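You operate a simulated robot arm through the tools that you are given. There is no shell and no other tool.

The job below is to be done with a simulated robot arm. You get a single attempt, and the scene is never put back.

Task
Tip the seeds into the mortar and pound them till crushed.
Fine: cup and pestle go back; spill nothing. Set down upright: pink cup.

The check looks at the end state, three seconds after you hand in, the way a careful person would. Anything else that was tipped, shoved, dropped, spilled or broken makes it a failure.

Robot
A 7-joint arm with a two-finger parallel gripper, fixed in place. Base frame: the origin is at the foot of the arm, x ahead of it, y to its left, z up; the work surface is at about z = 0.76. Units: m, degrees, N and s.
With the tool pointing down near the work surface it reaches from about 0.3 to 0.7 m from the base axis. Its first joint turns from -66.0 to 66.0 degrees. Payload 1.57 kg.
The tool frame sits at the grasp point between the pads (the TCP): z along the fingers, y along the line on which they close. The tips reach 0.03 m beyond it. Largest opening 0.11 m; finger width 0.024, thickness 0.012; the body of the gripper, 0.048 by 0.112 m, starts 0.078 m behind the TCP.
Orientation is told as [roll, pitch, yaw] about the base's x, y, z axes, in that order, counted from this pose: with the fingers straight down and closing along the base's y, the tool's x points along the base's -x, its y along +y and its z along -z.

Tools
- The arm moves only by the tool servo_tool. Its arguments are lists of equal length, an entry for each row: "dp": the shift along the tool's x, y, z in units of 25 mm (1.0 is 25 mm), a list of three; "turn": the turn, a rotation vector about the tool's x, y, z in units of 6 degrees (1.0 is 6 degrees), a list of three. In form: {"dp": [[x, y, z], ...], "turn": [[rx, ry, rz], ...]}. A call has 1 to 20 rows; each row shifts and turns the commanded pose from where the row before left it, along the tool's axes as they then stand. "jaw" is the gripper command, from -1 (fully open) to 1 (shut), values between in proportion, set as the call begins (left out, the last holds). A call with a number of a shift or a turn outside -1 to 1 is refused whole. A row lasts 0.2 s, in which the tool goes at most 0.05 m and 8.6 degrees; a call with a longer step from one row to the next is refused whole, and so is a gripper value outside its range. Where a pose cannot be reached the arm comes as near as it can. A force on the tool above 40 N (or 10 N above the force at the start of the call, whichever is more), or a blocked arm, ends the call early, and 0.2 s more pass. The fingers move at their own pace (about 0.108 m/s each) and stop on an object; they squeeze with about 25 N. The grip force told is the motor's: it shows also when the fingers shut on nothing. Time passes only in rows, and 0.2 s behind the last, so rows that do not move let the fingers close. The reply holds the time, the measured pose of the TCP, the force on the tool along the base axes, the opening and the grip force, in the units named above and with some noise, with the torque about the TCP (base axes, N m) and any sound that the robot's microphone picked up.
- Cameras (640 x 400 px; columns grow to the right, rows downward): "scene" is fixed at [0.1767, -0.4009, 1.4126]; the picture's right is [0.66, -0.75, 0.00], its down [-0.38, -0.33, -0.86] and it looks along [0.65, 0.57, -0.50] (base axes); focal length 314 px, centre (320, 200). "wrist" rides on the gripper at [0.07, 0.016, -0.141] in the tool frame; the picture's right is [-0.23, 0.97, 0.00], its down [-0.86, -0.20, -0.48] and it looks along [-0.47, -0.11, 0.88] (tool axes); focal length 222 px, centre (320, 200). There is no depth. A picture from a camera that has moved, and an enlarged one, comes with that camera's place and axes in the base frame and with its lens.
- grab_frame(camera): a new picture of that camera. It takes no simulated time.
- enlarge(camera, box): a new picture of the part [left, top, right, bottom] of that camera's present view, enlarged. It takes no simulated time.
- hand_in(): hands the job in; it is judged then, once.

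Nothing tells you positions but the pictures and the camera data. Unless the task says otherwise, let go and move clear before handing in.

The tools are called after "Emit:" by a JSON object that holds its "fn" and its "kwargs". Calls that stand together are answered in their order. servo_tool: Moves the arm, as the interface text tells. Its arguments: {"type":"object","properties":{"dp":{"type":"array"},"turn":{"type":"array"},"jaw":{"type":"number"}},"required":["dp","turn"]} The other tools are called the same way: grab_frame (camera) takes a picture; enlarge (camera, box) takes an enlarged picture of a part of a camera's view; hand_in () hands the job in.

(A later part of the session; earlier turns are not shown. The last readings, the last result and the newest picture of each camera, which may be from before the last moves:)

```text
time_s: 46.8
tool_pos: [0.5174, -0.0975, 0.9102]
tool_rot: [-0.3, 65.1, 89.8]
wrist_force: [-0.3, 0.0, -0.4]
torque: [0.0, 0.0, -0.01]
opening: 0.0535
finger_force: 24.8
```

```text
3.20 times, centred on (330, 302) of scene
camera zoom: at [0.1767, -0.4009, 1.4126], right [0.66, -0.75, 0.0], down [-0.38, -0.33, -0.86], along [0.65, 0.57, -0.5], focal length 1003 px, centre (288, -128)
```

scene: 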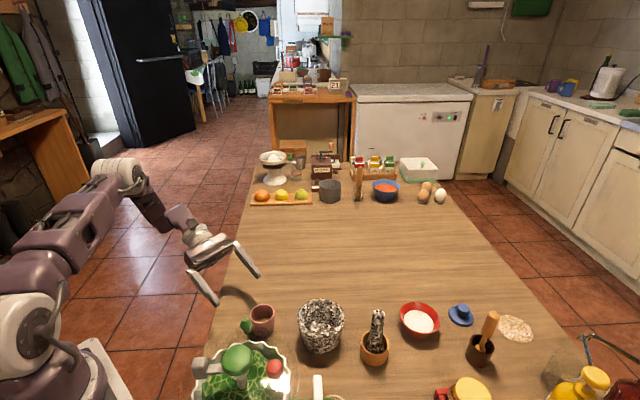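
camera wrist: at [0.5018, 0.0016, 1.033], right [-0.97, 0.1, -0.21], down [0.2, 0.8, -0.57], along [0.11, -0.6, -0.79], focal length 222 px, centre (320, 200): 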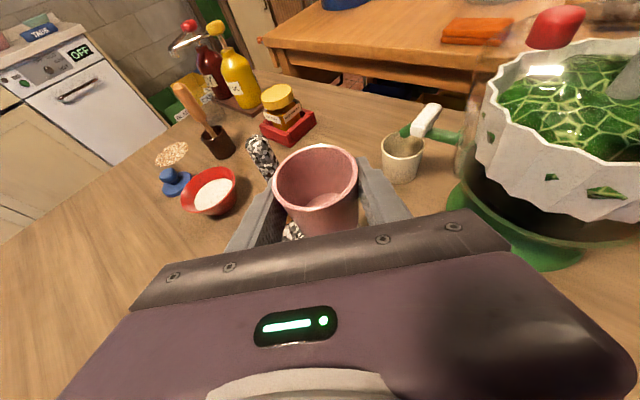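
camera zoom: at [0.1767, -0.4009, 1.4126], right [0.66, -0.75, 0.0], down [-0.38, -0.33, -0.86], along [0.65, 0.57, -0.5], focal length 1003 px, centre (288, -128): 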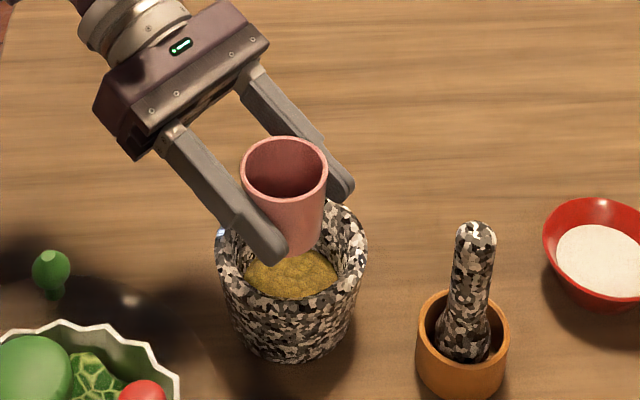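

Upright and empty, no spill. I'll carry the cup back along the same path above its original spot.

Emit:
{"fn": "servo_tool", "kwargs": {"dp": [[-0.208, 0.258, -0.618], [-0.208, 0.258, -0.618], [-0.208, 0.258, -0.618], [-0.208, 0.258, -0.618], [-0.208, 0.258, -0.618], [-0.208, 0.258, -0.618], [-0.208, 0.258, -0.618], [-0.208, 0.258, -0.618], [0, 0, 0]], "turn": [[0, 0, 0], [0, 0, 0], [0, 0, 0], [0, 0, 0], [0, 0, 0], [0, 0, 0], [0, 0, 0], [0, 0, 0], [0, 0, 0]]}}

Emit:
{"fn": "servo_tool", "kwargs": {"dp": [[-0.589, 0, 0.275], [-0.589, 0, 0.275], [-0.589, 0, 0.275], [-0.589, 0, 0.275], [-0.589, 0, 0.275], [-0.589, 0, 0.275], [-0.4, 0, 0.1867], [0, 0, 0]], "turn": [[0, 0, 0], [0, 0, 0], [0, 0, 0], [0, 0, 0], [0, 0, 0], [0, 0, 0], [0, 0, 0], [0, 0, 0]]}}

Emit:
{"fn": "enlarge", "kwargs": {"camera": "wrist", "box": [160, 60, 480, 260]}}

Emit:
{"fn": "enlarge", "kwargs": {"camera": "scene", "box": [180, 240, 340, 340]}}

```text
time_s: 48.8
tool_pos: [0.4652, 0.0323, 0.9251]
tool_rot: [0.0, 65.0, 90.1]
wrist_force: [-0.6, 0.1, -0.6]
torque: [-0.04, -0.01, -0.05]
opening: 0.0538
finger_force: 25.2
```

```text
time_s: 50.6
tool_pos: [0.4636, 0.031, 0.8163]
tool_rot: [0.0, 65.0, 90.1]
wrist_force: [0.8, 0.1, 0.1]
torque: [0.0, -0.03, 0.03]
opening: 0.0536
finger_force: 25.2
```

```text
2.00 times, centred on (320, 160) of wrist
camera zoom: at [0.4497, 0.13, 0.9388], right [-0.97, 0.1, -0.21], down [0.2, 0.8, -0.57], along [0.11, -0.6, -0.79], focal length 444 px, centre (320, 280)
```

zoom: 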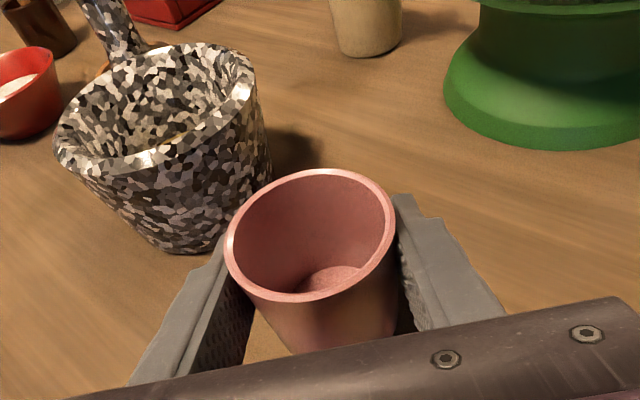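

```text
4.00 times, centred on (260, 290) of scene
camera zoom: at [0.1767, -0.4009, 1.4126], right [0.66, -0.75, 0.0], down [-0.38, -0.33, -0.86], along [0.65, 0.57, -0.5], focal length 1254 px, centre (560, -160)
```

zoom: 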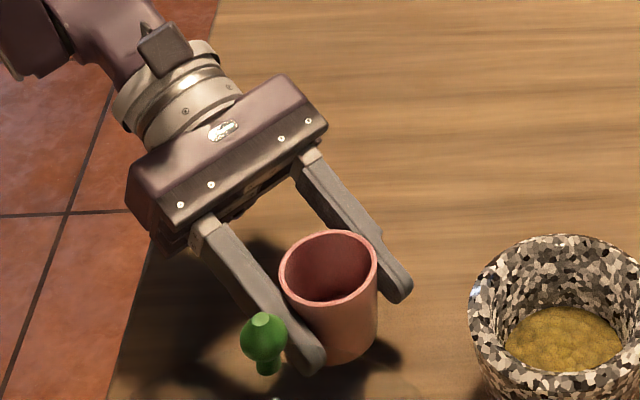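

Emit:
{"fn": "servo_tool", "kwargs": {"dp": [[-0.2, 0, 0.0933], [-0.2, 0, 0.0933], [-0.2, 0, 0.0933], [0, 0, 0]], "turn": [[0, 0, 0], [0, 0, 0], [0, 0, 0], [0, 0, 0]]}}

Emit:
{"fn": "servo_tool", "kwargs": {"dp": [[-0.05, 0, 0.0233], [-0.05, 0, 0.0233], [-0.04, 0, 0.0187], [0, 0, 0]], "turn": [[0, 0, 0], [0, 0, 0], [0, 0, 0], [0, 0, 0]]}}

```text
time_s: 51.6
tool_pos: [0.4633, 0.0323, 0.8002]
tool_rot: [0.0, 65.1, 90.0]
wrist_force: [0.5, 0.4, -1.0]
torque: [0.02, -0.03, -0.01]
opening: 0.0536
finger_force: 25.0
```

```text
time_s: 52.6
tool_pos: [0.4645, 0.0334, 0.7958]
tool_rot: [0.0, 65.0, 90.0]
wrist_force: [-0.6, 0.5, -0.6]
torque: [-0.02, 0.04, 0.01]
opening: 0.0537
finger_force: 25.4
```

Emit:
{"fn": "servo_tool", "kwargs": {"dp": [[-0.025, 0, 0.0117], [-0.024, 0, 0.0112], [0, 0, 0]], "turn": [[0, 0, 0], [0, 0, 0], [0, 0, 0]]}}

Emit:
{"fn": "enlarge", "kwargs": {"camera": "scene", "box": [220, 280, 320, 345]}}

```text
time_s: 53.4
tool_pos: [0.4633, 0.0321, 0.7958]
tool_rot: [0.0, 64.9, 90.0]
wrist_force: [-0.9, 0.0, 2.8]
torque: [0.04, -0.05, 0.01]
opening: 0.0538
finger_force: 25.7
```

```text
6.15 times, centred on (270, 312) of scene
camera zoom: at [0.1767, -0.4009, 1.4126], right [0.66, -0.75, 0.0], down [-0.38, -0.33, -0.86], along [0.65, 0.57, -0.5], focal length 1930 px, centre (628, -492)
```

zoom: 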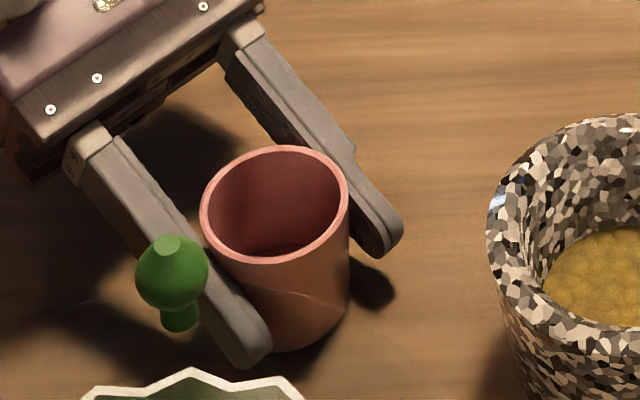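

The cup is touching down (2.8 N, the same as when I gripped it). I'll release gently, open fully, and back off along the tool axis.

Emit:
{"fn": "servo_tool", "kwargs": {"dp": [[0, 0, 0], [0, 0, 0]], "turn": [[0, 0, 0], [0, 0, 0]], "jaw": -0.1}}

Emit:
{"fn": "servo_tool", "kwargs": {"dp": [[0, 0, 0], [0, 0, 0], [0, 0, 0], [0, 0, 0]], "turn": [[0, 0, 0], [0, 0, 0], [0, 0, 0], [0, 0, 0]], "jaw": -1}}

Emit:
{"fn": "servo_tool", "kwargs": {"dp": [[0, 0, -0.4], [0, 0, -0.6], [0, 0, -0.6], [0, 0, -0.8], [0, 0, -0.8], [0, 0, -0.8]], "turn": [[0, 0, 0], [0, 0, 0], [0, 0, 0], [0, 0, 0], [0, 0, 0], [0, 0, 0]]}}

Emit:
{"fn": "enlarge", "kwargs": {"camera": "scene", "box": [180, 270, 400, 400]}}

Emit:
{"fn": "grab_frame", "kwargs": {"camera": "wrist"}}

```text
time_s: 54.0
tool_pos: [0.4646, 0.0317, 0.7949]
tool_rot: [0.0, 65.1, 90.0]
wrist_force: [0.0, 0.9, -0.4]
torque: [-0.01, -0.02, -0.02]
opening: 0.0604
finger_force: 0.0
```

```text
time_s: 55.0
tool_pos: [0.4647, 0.0321, 0.7949]
tool_rot: [-0.1, 65.0, 90.1]
wrist_force: [-0.4, -0.2, -0.7]
torque: [0.01, 0.02, -0.01]
opening: 0.1102
finger_force: 0.1
```

```text
time_s: 56.4
tool_pos: [0.4641, 0.1229, 0.8376]
tool_rot: [0.0, 65.0, 90.1]
wrist_force: [0.3, 0.5, 0.1]
torque: [0.01, 0.01, 0.0]
opening: 0.11
finger_force: 0.0
```

```text
2.91 times, centred on (290, 335) of scene
camera zoom: at [0.1767, -0.4009, 1.4126], right [0.66, -0.75, 0.0], down [-0.38, -0.33, -0.86], along [0.65, 0.57, -0.5], focal length 912 px, centre (407, -193)
```

zoom: 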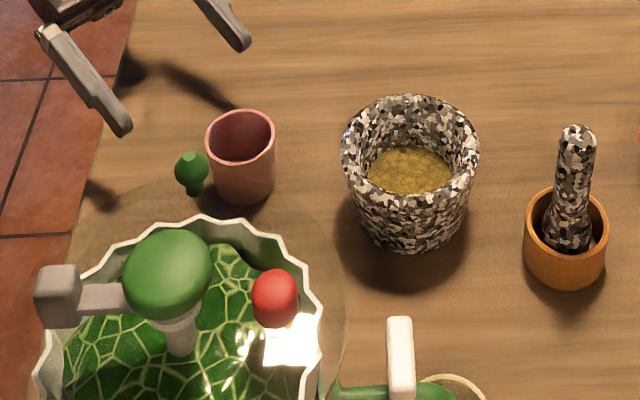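

```text
taken
camera wrist: at [0.4494, 0.2214, 0.9597], right [-0.97, 0.1, -0.21], down [0.2, 0.79, -0.57], along [0.11, -0.6, -0.79], focal length 222 px, centre (320, 200)
```

wrist: 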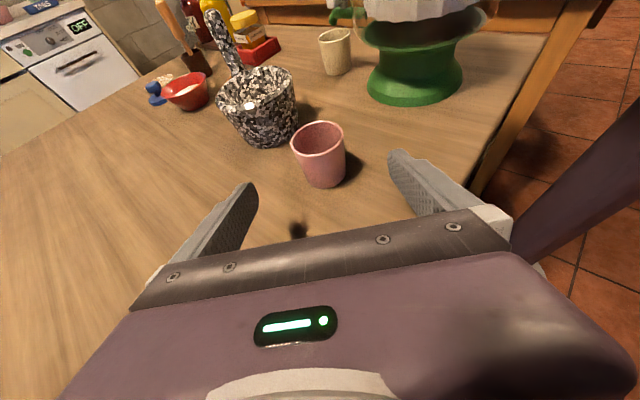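

The cup stands upright in exactly its original spot. Now I'll rise to about z=1.09 and turn the tool back to straight down for the pestle.

Emit:
{"fn": "servo_tool", "kwargs": {"dp": [[0.906, 0, -0.423], [0.906, 0, -0.423], [0.906, 0, -0.423], [0.906, 0, -0.423], [0.906, 0, -0.423], [0.906, 0, -0.423], [0.906, 0, -0.423], [0.906, 0, -0.423], [0.906, 0, -0.423], [0.906, 0, -0.423]], "turn": [[0, 0, 0], [0, 0, 0], [0, 0, 0], [0, 0, 0], [0, 0, 0], [0, 0, 0], [0, 0, 0], [0, 0, 0], [0, 0, 0], [0, 0, 0]]}}

Emit:
{"fn": "servo_tool", "kwargs": {"dp": [[0, 0, 0], [0, 0, 0], [0, 0, 0], [0, 0, 0], [0, 0, 0], [0, 0, 0], [0, 0, 0], [0, 0, 0], [0, 0, 0], [0, 0, 0], [0, 0, 0]], "turn": [[0, -1, 0], [0, -1, 0], [0, -1, 0], [0, -1, 0], [0, -1, 0], [0, -1, 0], [0, -1, 0], [0, -1, 0], [0, -1, 0], [0, -1, 0], [0, -0.8333, 0]]}}

```text
time_s: 58.6
tool_pos: [0.4637, 0.1222, 1.0887]
tool_rot: [0.1, 65.0, 90.0]
wrist_force: [0.0, -0.5, -0.4]
torque: [0.02, -0.04, -0.04]
opening: 0.11
finger_force: 0.1
```

```text
time_s: 61.0
tool_pos: [0.4652, 0.1231, 1.0872]
tool_rot: [-0.1, -0.1, 90.1]
wrist_force: [0.7, 0.1, -0.1]
torque: [-0.02, 0.0, 0.0]
opening: 0.1101
finger_force: 0.0
```

Emit:
{"fn": "servo_tool", "kwargs": {"dp": [[0.929, -0.329, 0], [0.929, -0.329, 0], [0.929, -0.329, 0], [0.929, -0.329, 0], [0.929, -0.329, 0], [0.929, -0.329, 0], [0.929, -0.329, 0], [0.929, -0.329, 0], [0.929, -0.329, 0], [0.929, -0.329, 0], [0.929, -0.329, 0], [0.929, -0.329, 0], [0.929, -0.329, 0], [0.929, -0.329, 0]], "turn": [[0, 0, 0], [0, 0, 0], [0, 0, 0], [0, 0, 0], [0, 0, 0], [0, 0, 0], [0, 0, 0], [0, 0, 0], [0, 0, 0], [0, 0, 0], [0, 0, 0], [0, 0, 0], [0, 0, 0], [0, 0, 0]]}}

Emit:
{"fn": "grab_frame", "kwargs": {"camera": "wrist"}}

Emit:
{"fn": "grab_frame", "kwargs": {"camera": "scene"}}

```text
time_s: 64.0
tool_pos: [0.5799, -0.2025, 1.0889]
tool_rot: [-0.1, 0.0, 90.0]
wrist_force: [-0.6, 0.2, -0.9]
torque: [0.03, 0.02, -0.04]
opening: 0.1102
finger_force: 0.0
```

```text
taken
camera wrist: at [0.565, -0.272, 1.2292], right [-0.97, 0.23, 0.0], down [0.2, 0.86, 0.48], along [0.11, 0.47, -0.88], focal length 222 px, centre (320, 200)
```

wrist: 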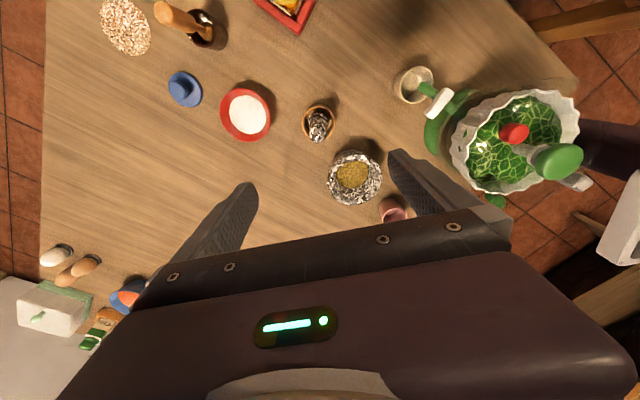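

```text
taken
```

scene: 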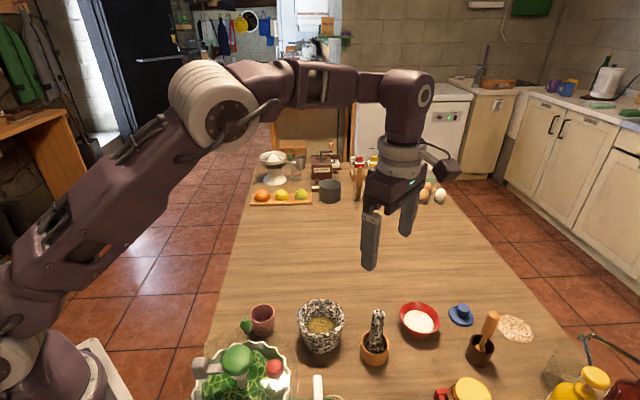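

Emit:
{"fn": "enlarge", "kwargs": {"camera": "wrist", "box": [270, 85, 420, 225]}}

```text
2.86 times, centred on (345, 155) of wrist
camera zoom: at [0.565, -0.272, 1.2292], right [-0.97, 0.23, 0.0], down [0.2, 0.86, 0.48], along [0.11, 0.47, -0.88], focal length 635 px, centre (249, 329)
```

zoom: 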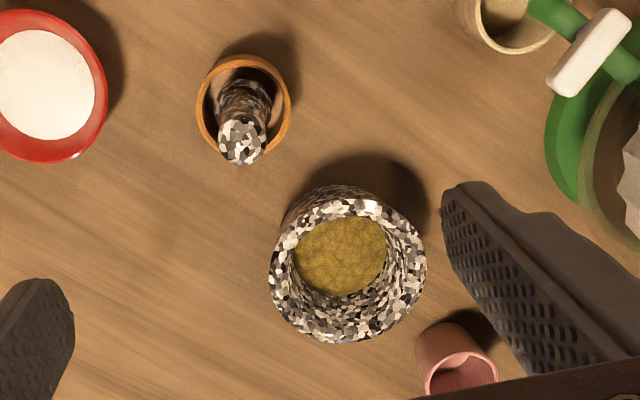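

The pestle top is near (0.585, -0.202, 0.89) and the mortar near (0.538, -0.087). I'll correct x by 5 mm and descend to z=0.97, then look again.

Emit:
{"fn": "servo_tool", "kwargs": {"dp": [[0, -0.1, 0.793], [0, -0.1, 0.793], [0, 0, 0.793], [0, 0, 0.793], [0, 0, 0.793], [0, 0, 0.793]], "turn": [[0, 0, 0], [0, 0, 0], [0, 0, 0], [0, 0, 0], [0, 0, 0], [0, 0, 0]]}}

Emit:
{"fn": "enlarge", "kwargs": {"camera": "wrist", "box": [180, 40, 480, 240]}}

Emit:
{"fn": "enlarge", "kwargs": {"camera": "scene", "box": [320, 220, 480, 370]}}

```text
time_s: 65.4
tool_pos: [0.5845, -0.2024, 0.9688]
tool_rot: [-0.1, 0.0, 90.0]
wrist_force: [0.5, -0.1, 0.1]
torque: [0.04, -0.05, 0.02]
opening: 0.1099
finger_force: 0.1
```

```text
2.00 times, centred on (330, 140) of wrist
camera zoom: at [0.5696, -0.2725, 1.1098], right [-0.97, 0.23, 0.0], down [0.2, 0.86, 0.48], along [0.11, 0.47, -0.88], focal length 444 px, centre (300, 320)
```

zoom: 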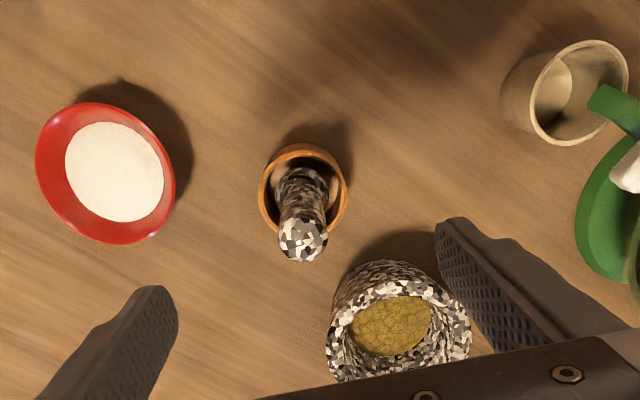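

```text
2.67 times, centred on (400, 295) of scene
camera zoom: at [0.1767, -0.4009, 1.4126], right [0.66, -0.75, 0.0], down [-0.38, -0.33, -0.86], along [0.65, 0.57, -0.5], focal length 836 px, centre (107, -53)
```

zoom: 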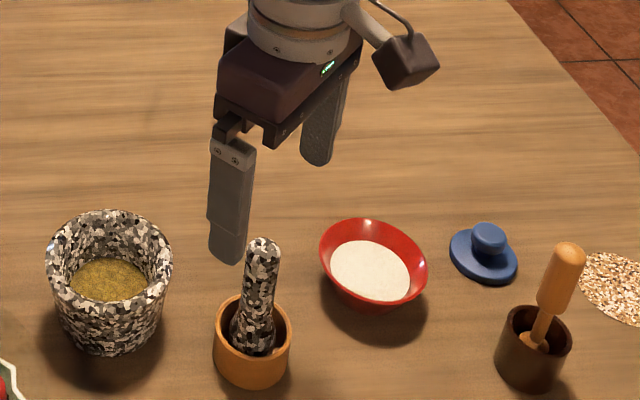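

The pestle stands vertical and centred under the gripper. I'll descend to TCP z≈0.858, with fingers straddling the handle.

Emit:
{"fn": "servo_tool", "kwargs": {"dp": [[-0.08, 0, 0.633], [0, 0, 0.633], [0, 0, 0.633], [0, 0, 0.633], [0, 0, 0.633], [0, 0, 0.633], [0, 0, 0.633], [0, 0, 0]], "turn": [[0, 0, 0], [0, 0, 0], [0, 0, 0], [0, 0, 0], [0, 0, 0], [0, 0, 0], [0, 0, 0], [0, 0, 0]]}}

Emit:
{"fn": "enlarge", "kwargs": {"camera": "wrist", "box": [180, 40, 480, 240]}}

Emit:
{"fn": "enlarge", "kwargs": {"camera": "scene", "box": [320, 240, 460, 370]}}

```text
time_s: 67.2
tool_pos: [0.5837, -0.2005, 0.8588]
tool_rot: [0.0, 0.0, 90.0]
wrist_force: [-0.7, -0.1, -0.2]
torque: [-0.03, 0.0, 0.0]
opening: 0.1101
finger_force: 0.0
```

```text
2.00 times, centred on (330, 140) of wrist
camera zoom: at [0.5692, -0.2707, 0.999], right [-0.97, 0.23, 0.0], down [0.2, 0.86, 0.48], along [0.11, 0.47, -0.88], focal length 444 px, centre (300, 320)
```

zoom: 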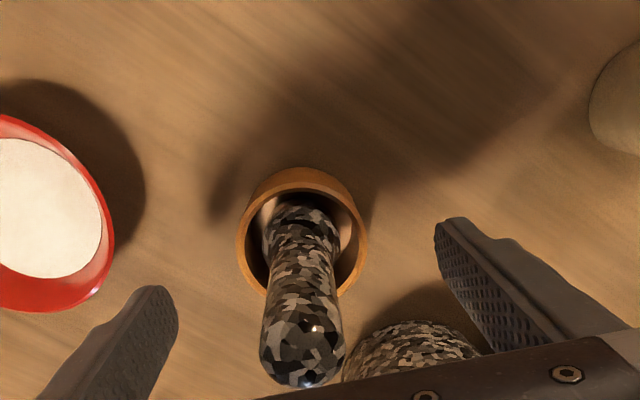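

```text
3.08 times, centred on (390, 305) of scene
camera zoom: at [0.1767, -0.4009, 1.4126], right [0.66, -0.75, 0.0], down [-0.38, -0.33, -0.86], along [0.65, 0.57, -0.5], focal length 965 px, centre (105, -123)
```

zoom: 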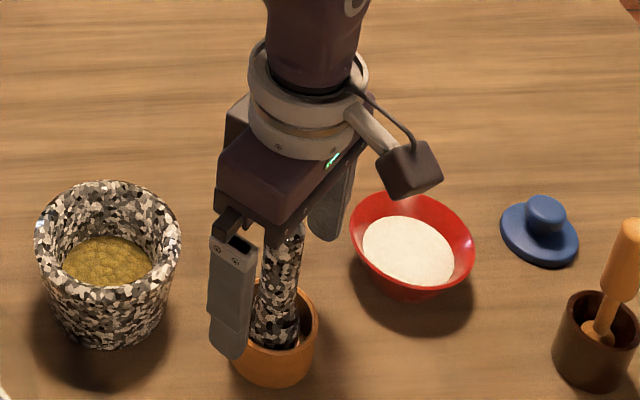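

The pestle is centred between the pads. I'll close in two steps.

Emit:
{"fn": "servo_tool", "kwargs": {"dp": [[0, 0, 0], [0, 0, 0], [0, 0, 0]], "turn": [[0, 0, 0], [0, 0, 0], [0, 0, 0]], "jaw": 0.35}}

Emit:
{"fn": "servo_tool", "kwargs": {"dp": [[0, 0, 0], [0, 0, 0], [0, 0, 0], [0, 0, 0]], "turn": [[0, 0, 0], [0, 0, 0], [0, 0, 0], [0, 0, 0]], "jaw": 1}}

Emit:
{"fn": "enlarge", "kwargs": {"camera": "wrist", "box": [180, 40, 480, 240]}}

```text
time_s: 68.0
tool_pos: [0.5847, -0.2015, 0.8583]
tool_rot: [-0.1, -0.1, 89.9]
wrist_force: [-0.8, 0.1, -0.3]
torque: [0.0, 0.04, -0.02]
opening: 0.0358
finger_force: 0.0
```

```text
time_s: 69.0
tool_pos: [0.5835, -0.2006, 0.8577]
tool_rot: [-0.1, 0.0, 89.9]
wrist_force: [1.0, 0.1, -0.2]
torque: [-0.02, -0.12, 0.03]
opening: 0.0251
finger_force: 25.4
```

```text
2.00 times, centred on (330, 140) of wrist
camera zoom: at [0.5692, -0.2707, 0.9992], right [-0.97, 0.23, 0.0], down [0.2, 0.86, 0.48], along [0.11, 0.47, -0.88], focal length 444 px, centre (300, 320)
```

zoom: 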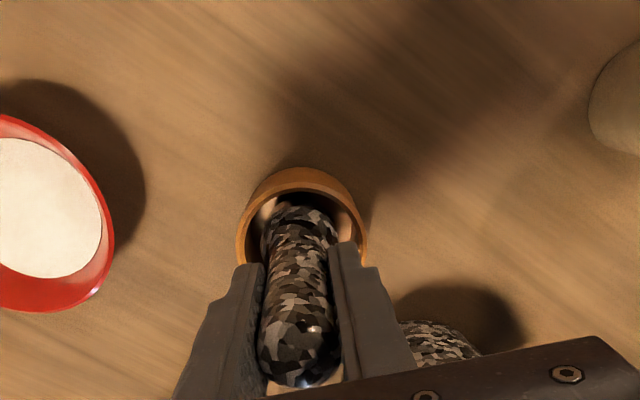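

Gripped at 0.025 m. I'll lift straight up 11 cm to clear the holder.

Emit:
{"fn": "servo_tool", "kwargs": {"dp": [[0, 0, -0.2], [0, 0, -0.2], [0, 0, -0.5], [0, 0, -0.7], [0, 0, -0.7], [0, 0, -0.7], [0, 0, -0.7], [0, 0, -0.7], [0, 0, 0]], "turn": [[0, 0, 0], [0, 0, 0], [0, 0, 0], [0, 0, 0], [0, 0, 0], [0, 0, 0], [0, 0, 0], [0, 0, 0], [0, 0, 0]]}}

Emit:
{"fn": "enlarge", "kwargs": {"camera": "wrist", "box": [180, 40, 480, 240]}}

Emit:
{"fn": "enlarge", "kwargs": {"camera": "scene", "box": [320, 220, 460, 370]}}

```text
time_s: 71.0
tool_pos: [0.5845, -0.2, 0.9694]
tool_rot: [0.0, 0.0, 90.0]
wrist_force: [-0.2, 0.3, -2.7]
torque: [0.01, 0.04, 0.01]
opening: 0.0251
finger_force: 24.3
```

```text
2.00 times, centred on (330, 140) of wrist
camera zoom: at [0.5698, -0.27, 1.1095], right [-0.97, 0.23, 0.0], down [0.2, 0.86, 0.48], along [0.11, 0.47, -0.88], focal length 444 px, centre (300, 320)
```

zoom: 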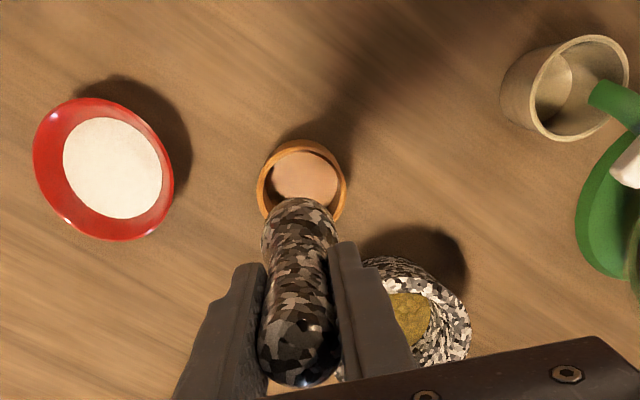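

```text
2.67 times, centred on (390, 295) of scene
camera zoom: at [0.1768, -0.4009, 1.4126], right [0.66, -0.75, 0.0], down [-0.38, -0.33, -0.86], along [0.65, 0.57, -0.5], focal length 836 px, centre (133, -53)
```

zoom: 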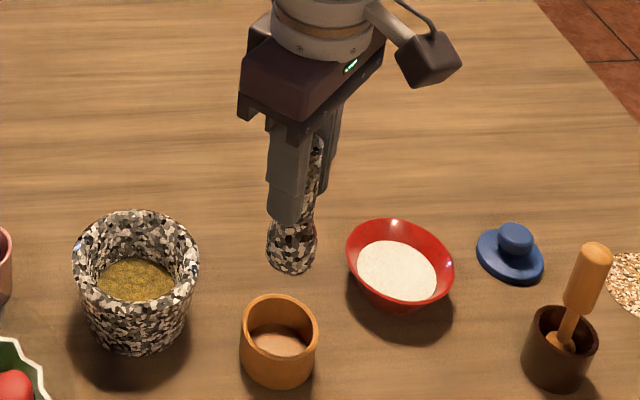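

The pestle is free of the holder and hangs vertical. I'll carry it level to above the mortar centre.

Emit:
{"fn": "servo_tool", "kwargs": {"dp": [[-0.753, 0.31, 0], [-0.753, 0.31, 0], [-0.753, 0.31, 0], [-0.753, 0.31, 0], [-0.753, 0.31, 0], [-0.753, 0.31, 0], [0, 0, 0]], "turn": [[0, 0, 0], [0, 0, 0], [0, 0, 0], [0, 0, 0], [0, 0, 0], [0, 0, 0], [0, 0, 0]]}}

Emit:
{"fn": "enlarge", "kwargs": {"camera": "wrist", "box": [180, 40, 480, 240]}}

Emit:
{"fn": "enlarge", "kwargs": {"camera": "scene", "box": [260, 220, 400, 360]}}

```text
time_s: 72.6
tool_pos: [0.5381, -0.0868, 0.9683]
tool_rot: [0.0, 0.0, 90.0]
wrist_force: [-0.4, -0.1, -2.7]
torque: [-0.03, -0.01, 0.0]
opening: 0.025
finger_force: 24.7
```

```text
2.00 times, centred on (330, 140) of wrist
camera zoom: at [0.5227, -0.1569, 1.1094], right [-0.97, 0.23, 0.0], down [0.2, 0.86, 0.48], along [0.11, 0.47, -0.88], focal length 444 px, centre (300, 320)
```

zoom: 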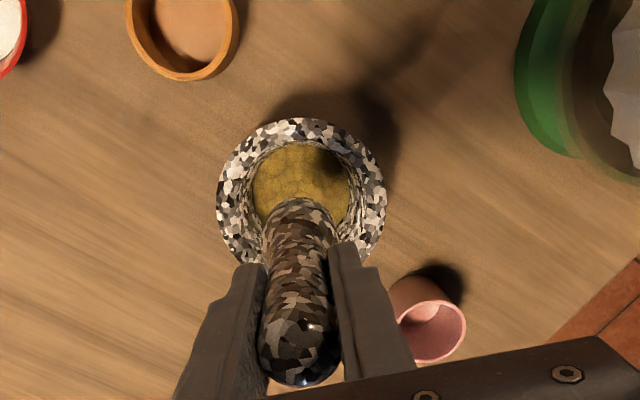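

```text
2.86 times, centred on (330, 290) of scene
camera zoom: at [0.1768, -0.4009, 1.4126], right [0.66, -0.75, 0.0], down [-0.38, -0.33, -0.86], along [0.65, 0.57, -0.5], focal length 896 px, centre (291, -57)
```

zoom: 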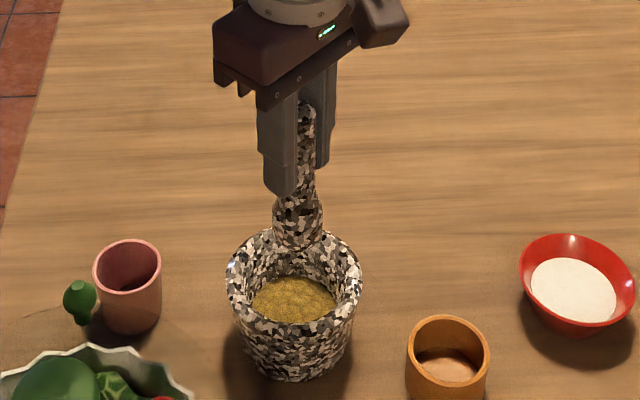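

The pestle is centred over the mortar. I'll lower it in, then feel for the bottom with small steps.

Emit:
{"fn": "servo_tool", "kwargs": {"dp": [[0, 0, 0.6], [0, 0, 0.6], [0, 0, 0.6], [0, 0, 0.5], [0, 0, 0]], "turn": [[0, 0, 0], [0, 0, 0], [0, 0, 0], [0, 0, 0], [0, 0, 0]]}}

Emit:
{"fn": "servo_tool", "kwargs": {"dp": [[0, 0, 0.15], [0, 0, 0.15], [0, 0, 0.15], [0, 0, 0.15], [0, 0, 0.15], [0, 0, 0.15], [0, 0, 0.15], [0, 0, 0.15], [0, 0, 0]], "turn": [[0, 0, 0], [0, 0, 0], [0, 0, 0], [0, 0, 0], [0, 0, 0], [0, 0, 0], [0, 0, 0], [0, 0, 0], [0, 0, 0]]}}

Emit:
{"fn": "enlarge", "kwargs": {"camera": "scene", "box": [260, 240, 400, 360]}}

```text
time_s: 73.8
tool_pos: [0.5374, -0.0871, 0.9102]
tool_rot: [0.0, 0.1, 90.0]
wrist_force: [-0.1, -0.5, -2.4]
torque: [0.0, 0.05, 0.02]
opening: 0.0252
finger_force: 24.9
```

```text
time_s: 75.8
tool_pos: [0.5373, -0.0868, 0.8807]
tool_rot: [0.0, 0.0, 90.0]
wrist_force: [0.1, 0.2, -2.4]
torque: [0.02, -0.02, -0.03]
opening: 0.0251
finger_force: 25.1
```

```text
3.33 times, centred on (330, 300) of scene
camera zoom: at [0.1768, -0.4009, 1.4126], right [0.66, -0.75, 0.0], down [-0.38, -0.33, -0.86], along [0.65, 0.57, -0.5], focal length 1045 px, centre (287, -133)
```

zoom: 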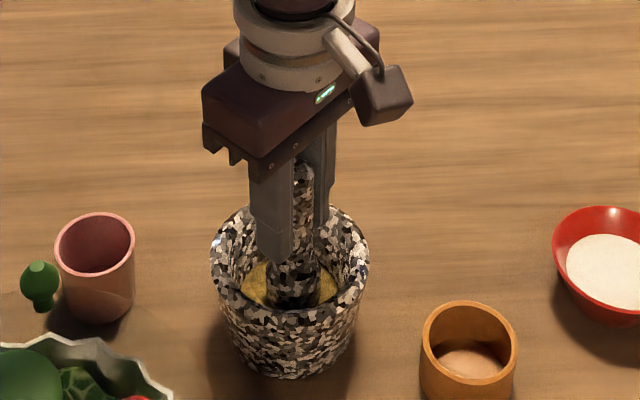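

Emit:
{"fn": "servo_tool", "kwargs": {"dp": [[0, 0, 0.1], [0, 0, 0.1], [0, 0, 0.1], [0, 0, 0]], "turn": [[0, 0, 0], [0, 0, 0], [0, 0, 0], [0, 0, 0]]}}

Emit:
{"fn": "servo_tool", "kwargs": {"dp": [[0, 0, 0.05], [0, 0, 0.05], [0, 0, 0.05], [0, 0, 0]], "turn": [[0, 0, 0], [0, 0, 0], [0, 0, 0], [0, 0, 0]]}}

```text
time_s: 76.8
tool_pos: [0.5372, -0.0875, 0.8729]
tool_rot: [-0.1, 0.1, 90.0]
wrist_force: [-2.4, -0.8, 21.7]
torque: [-0.12, 0.21, 0.16]
opening: 0.025
finger_force: 25.1
```

```text
time_s: 77.8
tool_pos: [0.5365, -0.0871, 0.8706]
tool_rot: [-0.1, 0.0, 90.0]
wrist_force: [-2.2, 0.1, 21.2]
torque: [0.01, 0.21, 0.07]
opening: 0.0246
finger_force: 24.6
```

The pestle meets the bottom at TCP z≈0.873 (about 22 N). Now I'll pound with 30–35 mm strokes, staying inside the mortar, and watch force and sound.

Emit:
{"fn": "servo_tool", "kwargs": {"dp": [[0, 0, -0.7], [0, 0, -0.7], [0, 0, 0.7], [0, 0, 0.7], [0, 0, 0]], "turn": [[0, 0, 0], [0, 0, 0], [0, 0, 0], [0, 0, 0], [0, 0, 0]]}}

Emit:
{"fn": "enlarge", "kwargs": {"camera": "scene", "box": [280, 260, 380, 350]}}

```text
time_s: 79.0
tool_pos: [0.5367, -0.0875, 0.8693]
tool_rot: [0.1, 0.0, 90.0]
wrist_force: [-6.7, 1.5, 17.2]
torque: [0.22, 0.55, 0.03]
opening: 0.0247
finger_force: 24.9
```

```text
4.44 times, centred on (330, 305) of scene
camera zoom: at [0.1763, -0.4008, 1.4127], right [0.66, -0.75, 0.0], down [-0.38, -0.33, -0.87], along [0.65, 0.57, -0.5], focal length 1394 px, centre (276, -267)
```

zoom: 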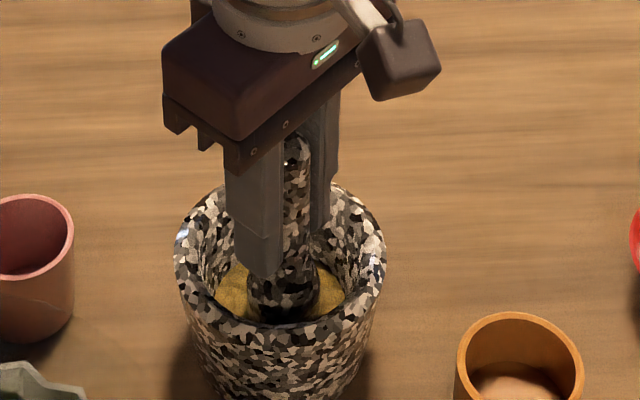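

Emit:
{"fn": "servo_tool", "kwargs": {"dp": [[0, 0.04, -0.7], [0, 0.04, -0.7], [0, 0, 0.7], [0, 0, 0.7], [0, 0, -0.7], [0, 0, -0.7], [0, 0, 0.7], [0, 0, 0.7], [0, 0, -0.7], [0, 0, -0.7], [0, 0, 0.7], [0, 0, 0.7], [0, 0, 0]], "turn": [[0, 0, 0], [0, 0, 0], [0, 0, 0], [0, 0, 0], [0, 0, 0], [0, 0, 0], [0, 0, 0], [0, 0, 0], [0, 0, 0], [0, 0, 0], [0, 0, 0], [0, 0, 0], [0, 0, 0]]}}

Emit:
{"fn": "enlarge", "kwargs": {"camera": "scene", "box": [280, 260, 380, 350]}}

Emit:
{"fn": "enlarge", "kwargs": {"camera": "wrist", "box": [220, 60, 420, 240]}}

```text
time_s: 81.8
tool_pos: [0.5352, -0.0872, 0.8702]
tool_rot: [0.0, 0.0, 90.0]
wrist_force: [-3.8, 0.6, 12.3]
torque: [0.22, 0.37, 0.01]
opening: 0.0246
finger_force: 24.9
```

```text
4.44 times, centred on (330, 305) of scene
camera zoom: at [0.1764, -0.4009, 1.4126], right [0.66, -0.75, 0.0], down [-0.38, -0.33, -0.87], along [0.65, 0.57, -0.5], focal length 1394 px, centre (276, -267)
```

zoom: 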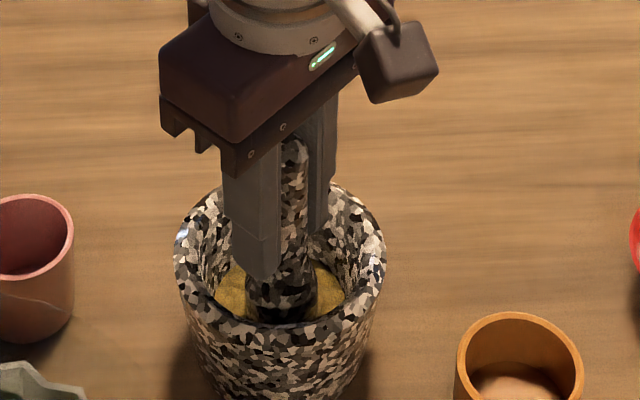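

```text
2.22 times, centred on (320, 150) of wrist
camera zoom: at [0.5201, -0.1569, 1.0104], right [-0.97, 0.23, 0.0], down [0.2, 0.86, 0.48], along [0.11, 0.47, -0.88], focal length 494 px, centre (320, 311)
```

zoom: 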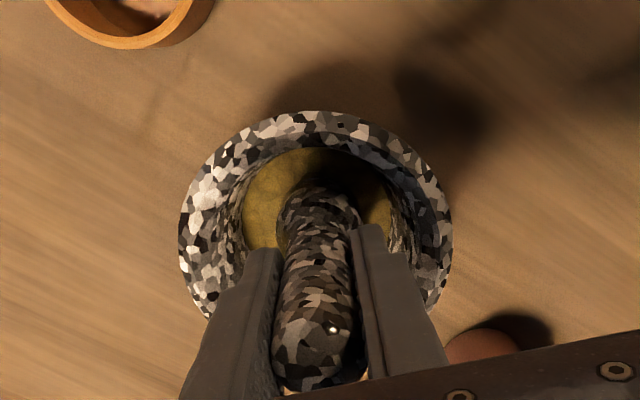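

I'll lift the pestle clear inside its line to inspect whether the seeds have changed.

Emit:
{"fn": "servo_tool", "kwargs": {"dp": [[0, 0, -0.8], [0, 0, -0.8], [0, 0, -0.8], [0, 0, -0.8], [0, 0, 0]], "turn": [[0, 0, 0], [0, 0, 0], [0, 0, 0], [0, 0, 0], [0, 0, 0]]}}

Emit:
{"fn": "enlarge", "kwargs": {"camera": "scene", "box": [295, 280, 355, 345]}}

Emit:
{"fn": "enlarge", "kwargs": {"camera": "wrist", "box": [220, 60, 420, 240]}}

```text
time_s: 83.0
tool_pos: [0.5361, -0.0874, 0.9506]
tool_rot: [0.1, 0.0, 90.0]
wrist_force: [0.7, -0.7, -3.2]
torque: [0.0, 0.0, -0.01]
opening: 0.0245
finger_force: 24.7
```

```text
6.15 times, centred on (325, 312) of scene
camera zoom: at [0.1768, -0.4009, 1.4126], right [0.66, -0.75, 0.0], down [-0.38, -0.33, -0.86], along [0.65, 0.57, -0.5], focal length 1930 px, centre (289, -492)
```

zoom: 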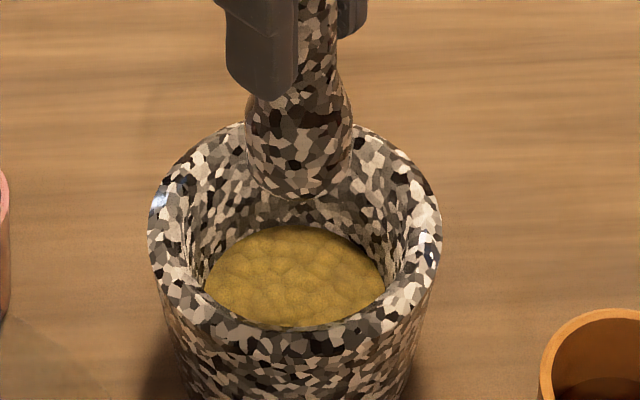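

```text
2.22 times, centred on (320, 150) of wrist
camera zoom: at [0.5207, -0.1571, 1.0909], right [-0.97, 0.23, 0.0], down [0.2, 0.86, 0.48], along [0.11, 0.47, -0.88], focal length 494 px, centre (320, 311)
```

zoom: 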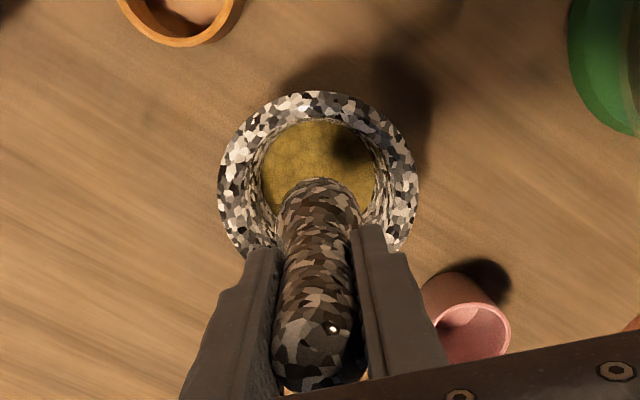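

The seeds still look whole, so stronger strokes are needed. I'll pound faster with 50 mm strokes, staying inside the mortar walls.

Emit:
{"fn": "servo_tool", "kwargs": {"dp": [[0, 0.02, 0.6], [0, 0.02, 0.6], [0, 0, 1], [0, 0, 1], [0, 0, -1], [0, 0, -1], [0, 0, 1], [0, 0, 1], [0, 0, -1], [0, 0, -1], [0, 0, 1], [0, 0, 1], [0, 0, -1], [0, 0, -1], [0, 0, 1], [0, 0, 1], [0, 0, -1], [0, 0, -1]], "turn": [[0, 0, 0], [0, 0, 0], [0, 0, 0], [0, 0, 0], [0, 0, 0], [0, 0, 0], [0, 0, 0], [0, 0, 0], [0, 0, 0], [0, 0, 0], [0, 0, 0], [0, 0, 0], [0, 0, 0], [0, 0, 0], [0, 0, 0], [0, 0, 0], [0, 0, 0], [0, 0, 0]]}}

Emit:
{"fn": "enlarge", "kwargs": {"camera": "scene", "box": [295, 280, 355, 345]}}

Emit:
{"fn": "enlarge", "kwargs": {"camera": "wrist", "box": [220, 60, 420, 240]}}

```text
time_s: 86.8
tool_pos: [0.5351, -0.0879, 0.9204]
tool_rot: [0.1, 0.1, 90.0]
wrist_force: [0.2, -0.7, -1.9]
torque: [0.0, 0.02, -0.03]
opening: 0.0246
finger_force: 25.1
```

```text
6.15 times, centred on (325, 312) of scene
camera zoom: at [0.1768, -0.4009, 1.4126], right [0.66, -0.75, 0.0], down [-0.38, -0.33, -0.86], along [0.65, 0.57, -0.5], focal length 1930 px, centre (289, -492)
```

zoom: 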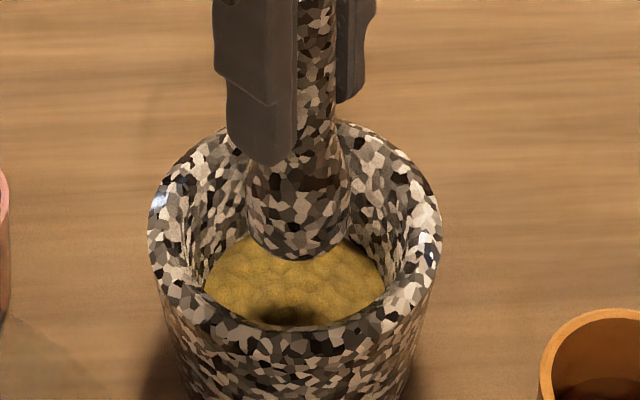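

```text
2.22 times, centred on (320, 150) of wrist
camera zoom: at [0.5201, -0.1573, 1.0604], right [-0.97, 0.23, 0.0], down [0.2, 0.85, 0.48], along [0.11, 0.47, -0.88], focal length 494 px, centre (320, 311)
```

zoom: 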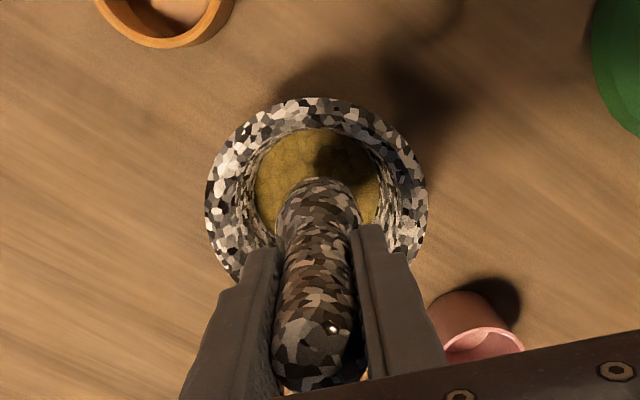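

No clear change yet; those quick reversals may not have struck fully. I'll try one full-speed stroke that presses a little past the contact height and read the force.

Emit:
{"fn": "servo_tool", "kwargs": {"dp": [[0, 0, 1], [0, 0, 1], [0, 0, 0.2]], "turn": [[0, 0, 0], [0, 0, 0], [0, 0, 0]]}}

```text
time_s: 87.6
tool_pos: [0.535, -0.0882, 0.8648]
tool_rot: [-0.2, 0.2, 90.0]
wrist_force: [-2.8, -0.6, 21.5]
torque: [-0.1, 0.3, 0.01]
opening: 0.0246
finger_force: 24.9
```

Emit:
{"fn": "servo_tool", "kwargs": {"dp": [[0, 0, -1], [0, 0, -1], [0, 0, 1], [0, 0, 1], [0, 0, 0], [0, 0, -1], [0, 0, -1], [0, 0, 1], [0, 0, 1], [0, 0, 0], [0, 0, -1], [0, 0, -1], [0, 0, 1], [0, 0, 1], [0, 0, 0], [0, 0, -1], [0, 0, -1]], "turn": [[0, 0, 0], [0, 0, 0], [0, 0, 0], [0, 0, 0], [0, 0, 0], [0, 0, 0], [0, 0, 0], [0, 0, 0], [0, 0, 0], [0, 0, 0], [0, 0, 0], [0, 0, 0], [0, 0, 0], [0, 0, 0], [0, 0, 0], [0, 0, 0], [0, 0, 0]]}}

Emit:
{"fn": "enlarge", "kwargs": {"camera": "scene", "box": [295, 280, 355, 345]}}

Emit:
{"fn": "enlarge", "kwargs": {"camera": "wrist", "box": [270, 90, 380, 170]}}

```text
time_s: 91.2
tool_pos: [0.5353, -0.087, 0.915]
tool_rot: [0.0, 0.1, 90.1]
wrist_force: [0.3, -0.3, -1.3]
torque: [0.04, -0.02, -0.01]
opening: 0.0248
finger_force: 24.3
```

```text
6.15 times, centred on (325, 312) of scene
camera zoom: at [0.1768, -0.4009, 1.4126], right [0.66, -0.75, 0.0], down [-0.38, -0.33, -0.86], along [0.65, 0.57, -0.5], focal length 1930 px, centre (289, -492)
```

zoom: 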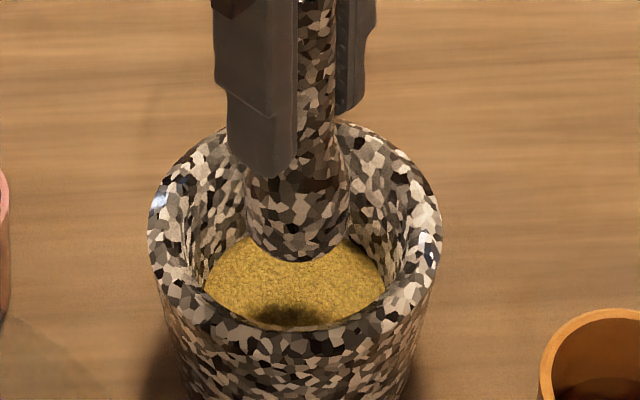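

```text
5.00 times, centred on (325, 130) of wrist
camera zoom: at [0.52, -0.1576, 1.0553], right [-0.97, 0.23, 0.0], down [0.2, 0.85, 0.48], along [0.11, 0.47, -0.88], focal length 1111 px, centre (295, 550)
```

zoom: 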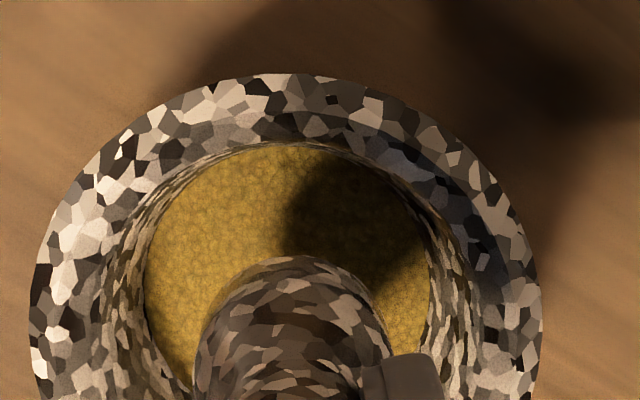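

The texture has gone from lumpy seeds to a fine grain, so the held strokes work. I'll do more of the same and see if it changes further.

Emit:
{"fn": "servo_tool", "kwargs": {"dp": [[0, 0, 1], [0, 0, 1], [0, 0, 0.06], [0, 0, -1], [0, 0, -1], [0, 0, 1], [0, 0, 1], [0, 0, 0], [0, 0, -1], [0, 0, -1], [0, 0, 1], [0, 0, 1], [0, 0, 0], [0, 0, -1], [0, 0, -1], [0, 0, 1], [0, 0, 1], [0, 0, 0], [0, 0, -1], [0, 0, -1]], "turn": [[0, 0, 0], [0, 0, 0], [0, 0, 0], [0, 0, 0], [0, 0, 0], [0, 0, 0], [0, 0, 0], [0, 0, 0], [0, 0, 0], [0, 0, 0], [0, 0, 0], [0, 0, 0], [0, 0, 0], [0, 0, 0], [0, 0, 0], [0, 0, 0], [0, 0, 0], [0, 0, 0], [0, 0, 0], [0, 0, 0]]}}

Emit:
{"fn": "enlarge", "kwargs": {"camera": "scene", "box": [295, 280, 355, 345]}}

Emit:
{"fn": "enlarge", "kwargs": {"camera": "wrist", "box": [270, 90, 380, 170]}}

```text
time_s: 95.4
tool_pos: [0.5338, -0.0878, 0.9125]
tool_rot: [0.0, 0.0, 90.1]
wrist_force: [0.1, 1.5, -3.1]
torque: [0.05, 0.0, -0.03]
opening: 0.0246
finger_force: 25.0
```

```text
6.15 times, centred on (325, 312) of scene
camera zoom: at [0.1768, -0.4009, 1.4126], right [0.66, -0.75, 0.0], down [-0.38, -0.33, -0.86], along [0.65, 0.57, -0.5], focal length 1930 px, centre (289, -492)
```

zoom: 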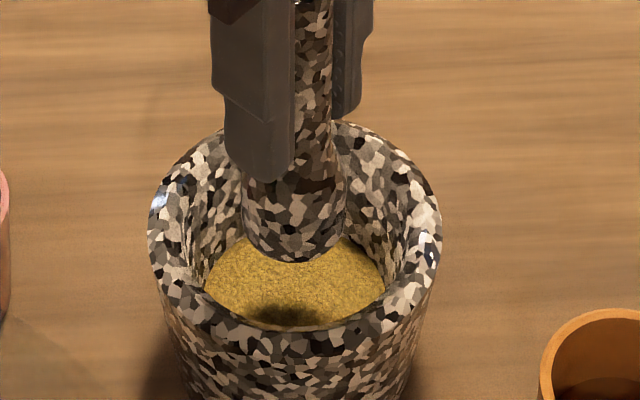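

```text
5.00 times, centred on (325, 130) of wrist
camera zoom: at [0.5194, -0.1569, 1.0531], right [-0.97, 0.23, 0.0], down [0.2, 0.86, 0.48], along [0.11, 0.47, -0.88], focal length 1111 px, centre (295, 550)
```

zoom: 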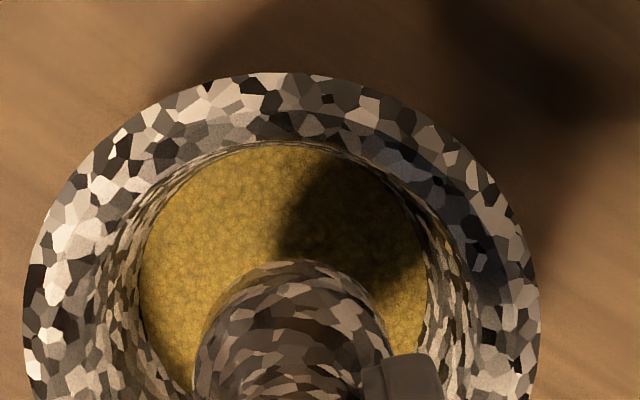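

The texture is fine and no longer changing. I'll do one more round with slightly firmer presses to be sure it is the final state.

Emit:
{"fn": "servo_tool", "kwargs": {"dp": [[0, 0, 1], [0, 0, 1], [0, 0, 0.1], [0, 0, -1], [0, 0, -1], [0, 0, 1], [0, 0, 1], [0, 0, 0.04], [0, 0, -1], [0, 0, -1], [0, 0, 1], [0, 0, 1], [0, 0, 0.04], [0, 0, -1], [0, 0, -1], [0, 0, 1], [0, 0, 1], [0, 0, 0.04], [0, 0, -1], [0, 0, -1]], "turn": [[0, 0, 0], [0, 0, 0], [0, 0, 0], [0, 0, 0], [0, 0, 0], [0, 0, 0], [0, 0, 0], [0, 0, 0], [0, 0, 0], [0, 0, 0], [0, 0, 0], [0, 0, 0], [0, 0, 0], [0, 0, 0], [0, 0, 0], [0, 0, 0], [0, 0, 0], [0, 0, 0], [0, 0, 0], [0, 0, 0]]}}

Emit:
{"fn": "servo_tool", "kwargs": {"dp": [[0, 0, -0.6], [0, 0, -0.6], [0, 0, -0.6], [0, 0, -0.6], [0, 0, 0]], "turn": [[0, 0, 0], [0, 0, 0], [0, 0, 0], [0, 0, 0], [0, 0, 0]]}}

Emit:
{"fn": "enlarge", "kwargs": {"camera": "scene", "box": [270, 240, 400, 360]}}

Emit:
{"fn": "enlarge", "kwargs": {"camera": "scene", "box": [295, 290, 355, 345]}}

Emit:
{"fn": "enlarge", "kwargs": {"camera": "wrist", "box": [220, 60, 420, 240]}}

```text
time_s: 99.6
tool_pos: [0.5341, -0.0872, 0.9078]
tool_rot: [0.0, 0.1, 90.0]
wrist_force: [1.5, 0.2, -2.3]
torque: [0.0, 0.03, 0.02]
opening: 0.0247
finger_force: 24.7
```

```text
time_s: 100.8
tool_pos: [0.5345, -0.0874, 0.9678]
tool_rot: [0.1, 0.0, 90.0]
wrist_force: [0.5, 0.0, -2.4]
torque: [0.02, -0.02, -0.04]
opening: 0.0243
finger_force: 24.7
```

```text
3.33 times, centred on (335, 300) of scene
camera zoom: at [0.1768, -0.4009, 1.4126], right [0.66, -0.75, 0.0], down [-0.38, -0.33, -0.86], along [0.65, 0.57, -0.5], focal length 1045 px, centre (270, -133)
```

zoom: 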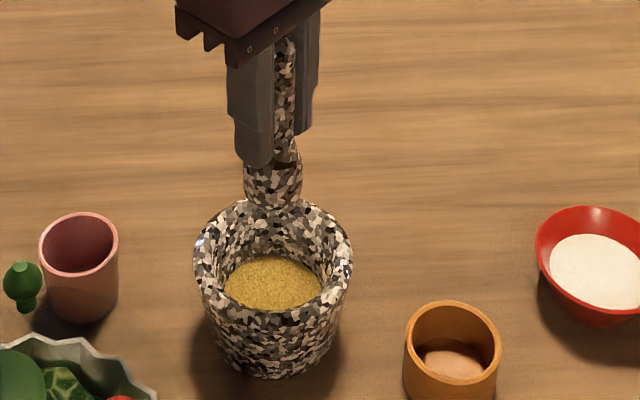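

```text
7.27 times, centred on (325, 318) of scene
camera zoom: at [0.1768, -0.4009, 1.4126], right [0.66, -0.75, 0.0], down [-0.38, -0.33, -0.86], along [0.65, 0.57, -0.5], focal length 2280 px, centre (284, -654)
```

zoom: 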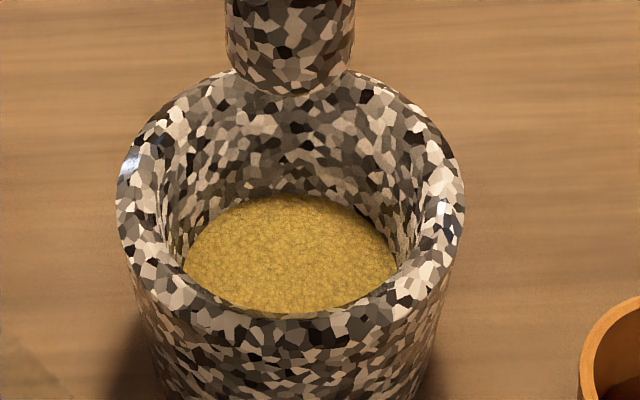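

```text
2.22 times, centred on (320, 150) of wrist
camera zoom: at [0.5198, -0.1572, 1.108], right [-0.97, 0.23, 0.0], down [0.2, 0.85, 0.48], along [0.11, 0.47, -0.88], focal length 494 px, centre (320, 311)
```

zoom: 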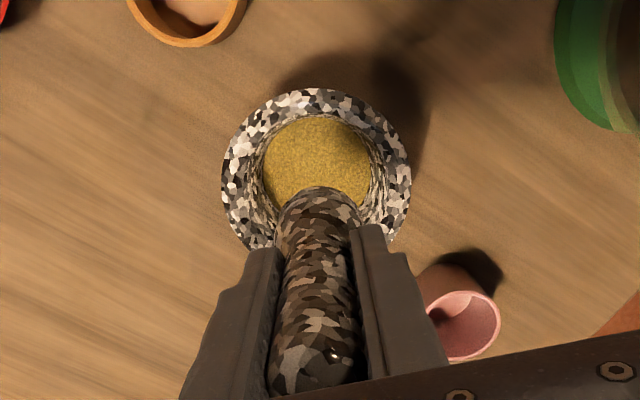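

The seeds are now a uniform fine meal and nothing spilled. I'll carry the pestle back over its holder.

Emit:
{"fn": "servo_tool", "kwargs": {"dp": [[0.754, -0.337, 0], [0.754, -0.337, 0], [0.754, -0.337, 0], [0.754, -0.337, 0], [0.754, -0.337, 0], [0.754, -0.337, 0], [0, 0, 0]], "turn": [[0, 0, 0], [0, 0, 0], [0, 0, 0], [0, 0, 0], [0, 0, 0], [0, 0, 0], [0, 0, 0]]}}

Emit:
{"fn": "enlarge", "kwargs": {"camera": "wrist", "box": [180, 40, 480, 240]}}

Emit:
{"fn": "enlarge", "kwargs": {"camera": "scene", "box": [320, 220, 460, 370]}}

```text
time_s: 102.4
tool_pos: [0.5852, -0.201, 0.9684]
tool_rot: [0.0, 0.0, 90.0]
wrist_force: [0.3, 0.5, -1.7]
torque: [-0.02, -0.01, -0.04]
opening: 0.0243
finger_force: 24.6
```

```text
2.00 times, centred on (330, 140) of wrist
camera zoom: at [0.5701, -0.2704, 1.1081], right [-0.97, 0.23, 0.0], down [0.2, 0.86, 0.48], along [0.11, 0.47, -0.88], focal length 444 px, centre (300, 320)
```

zoom: 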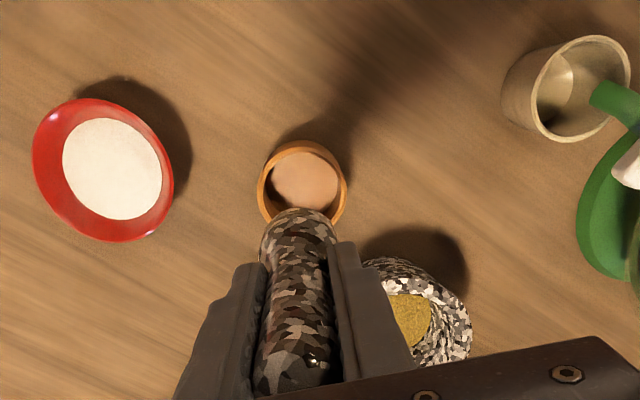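

```text
2.67 times, centred on (390, 295) of scene
camera zoom: at [0.1768, -0.401, 1.4126], right [0.66, -0.75, 0.0], down [-0.38, -0.33, -0.86], along [0.65, 0.57, -0.5], focal length 836 px, centre (133, -53)
```

zoom: 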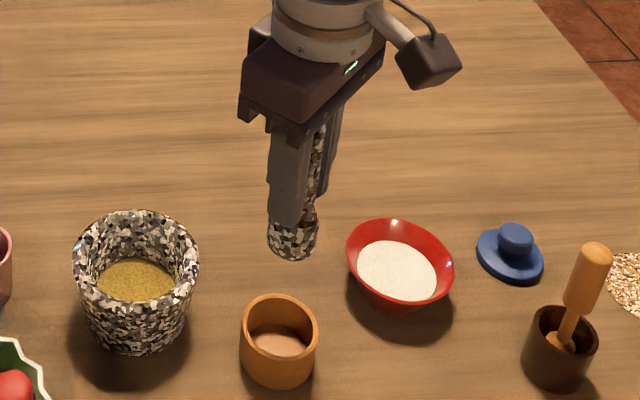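

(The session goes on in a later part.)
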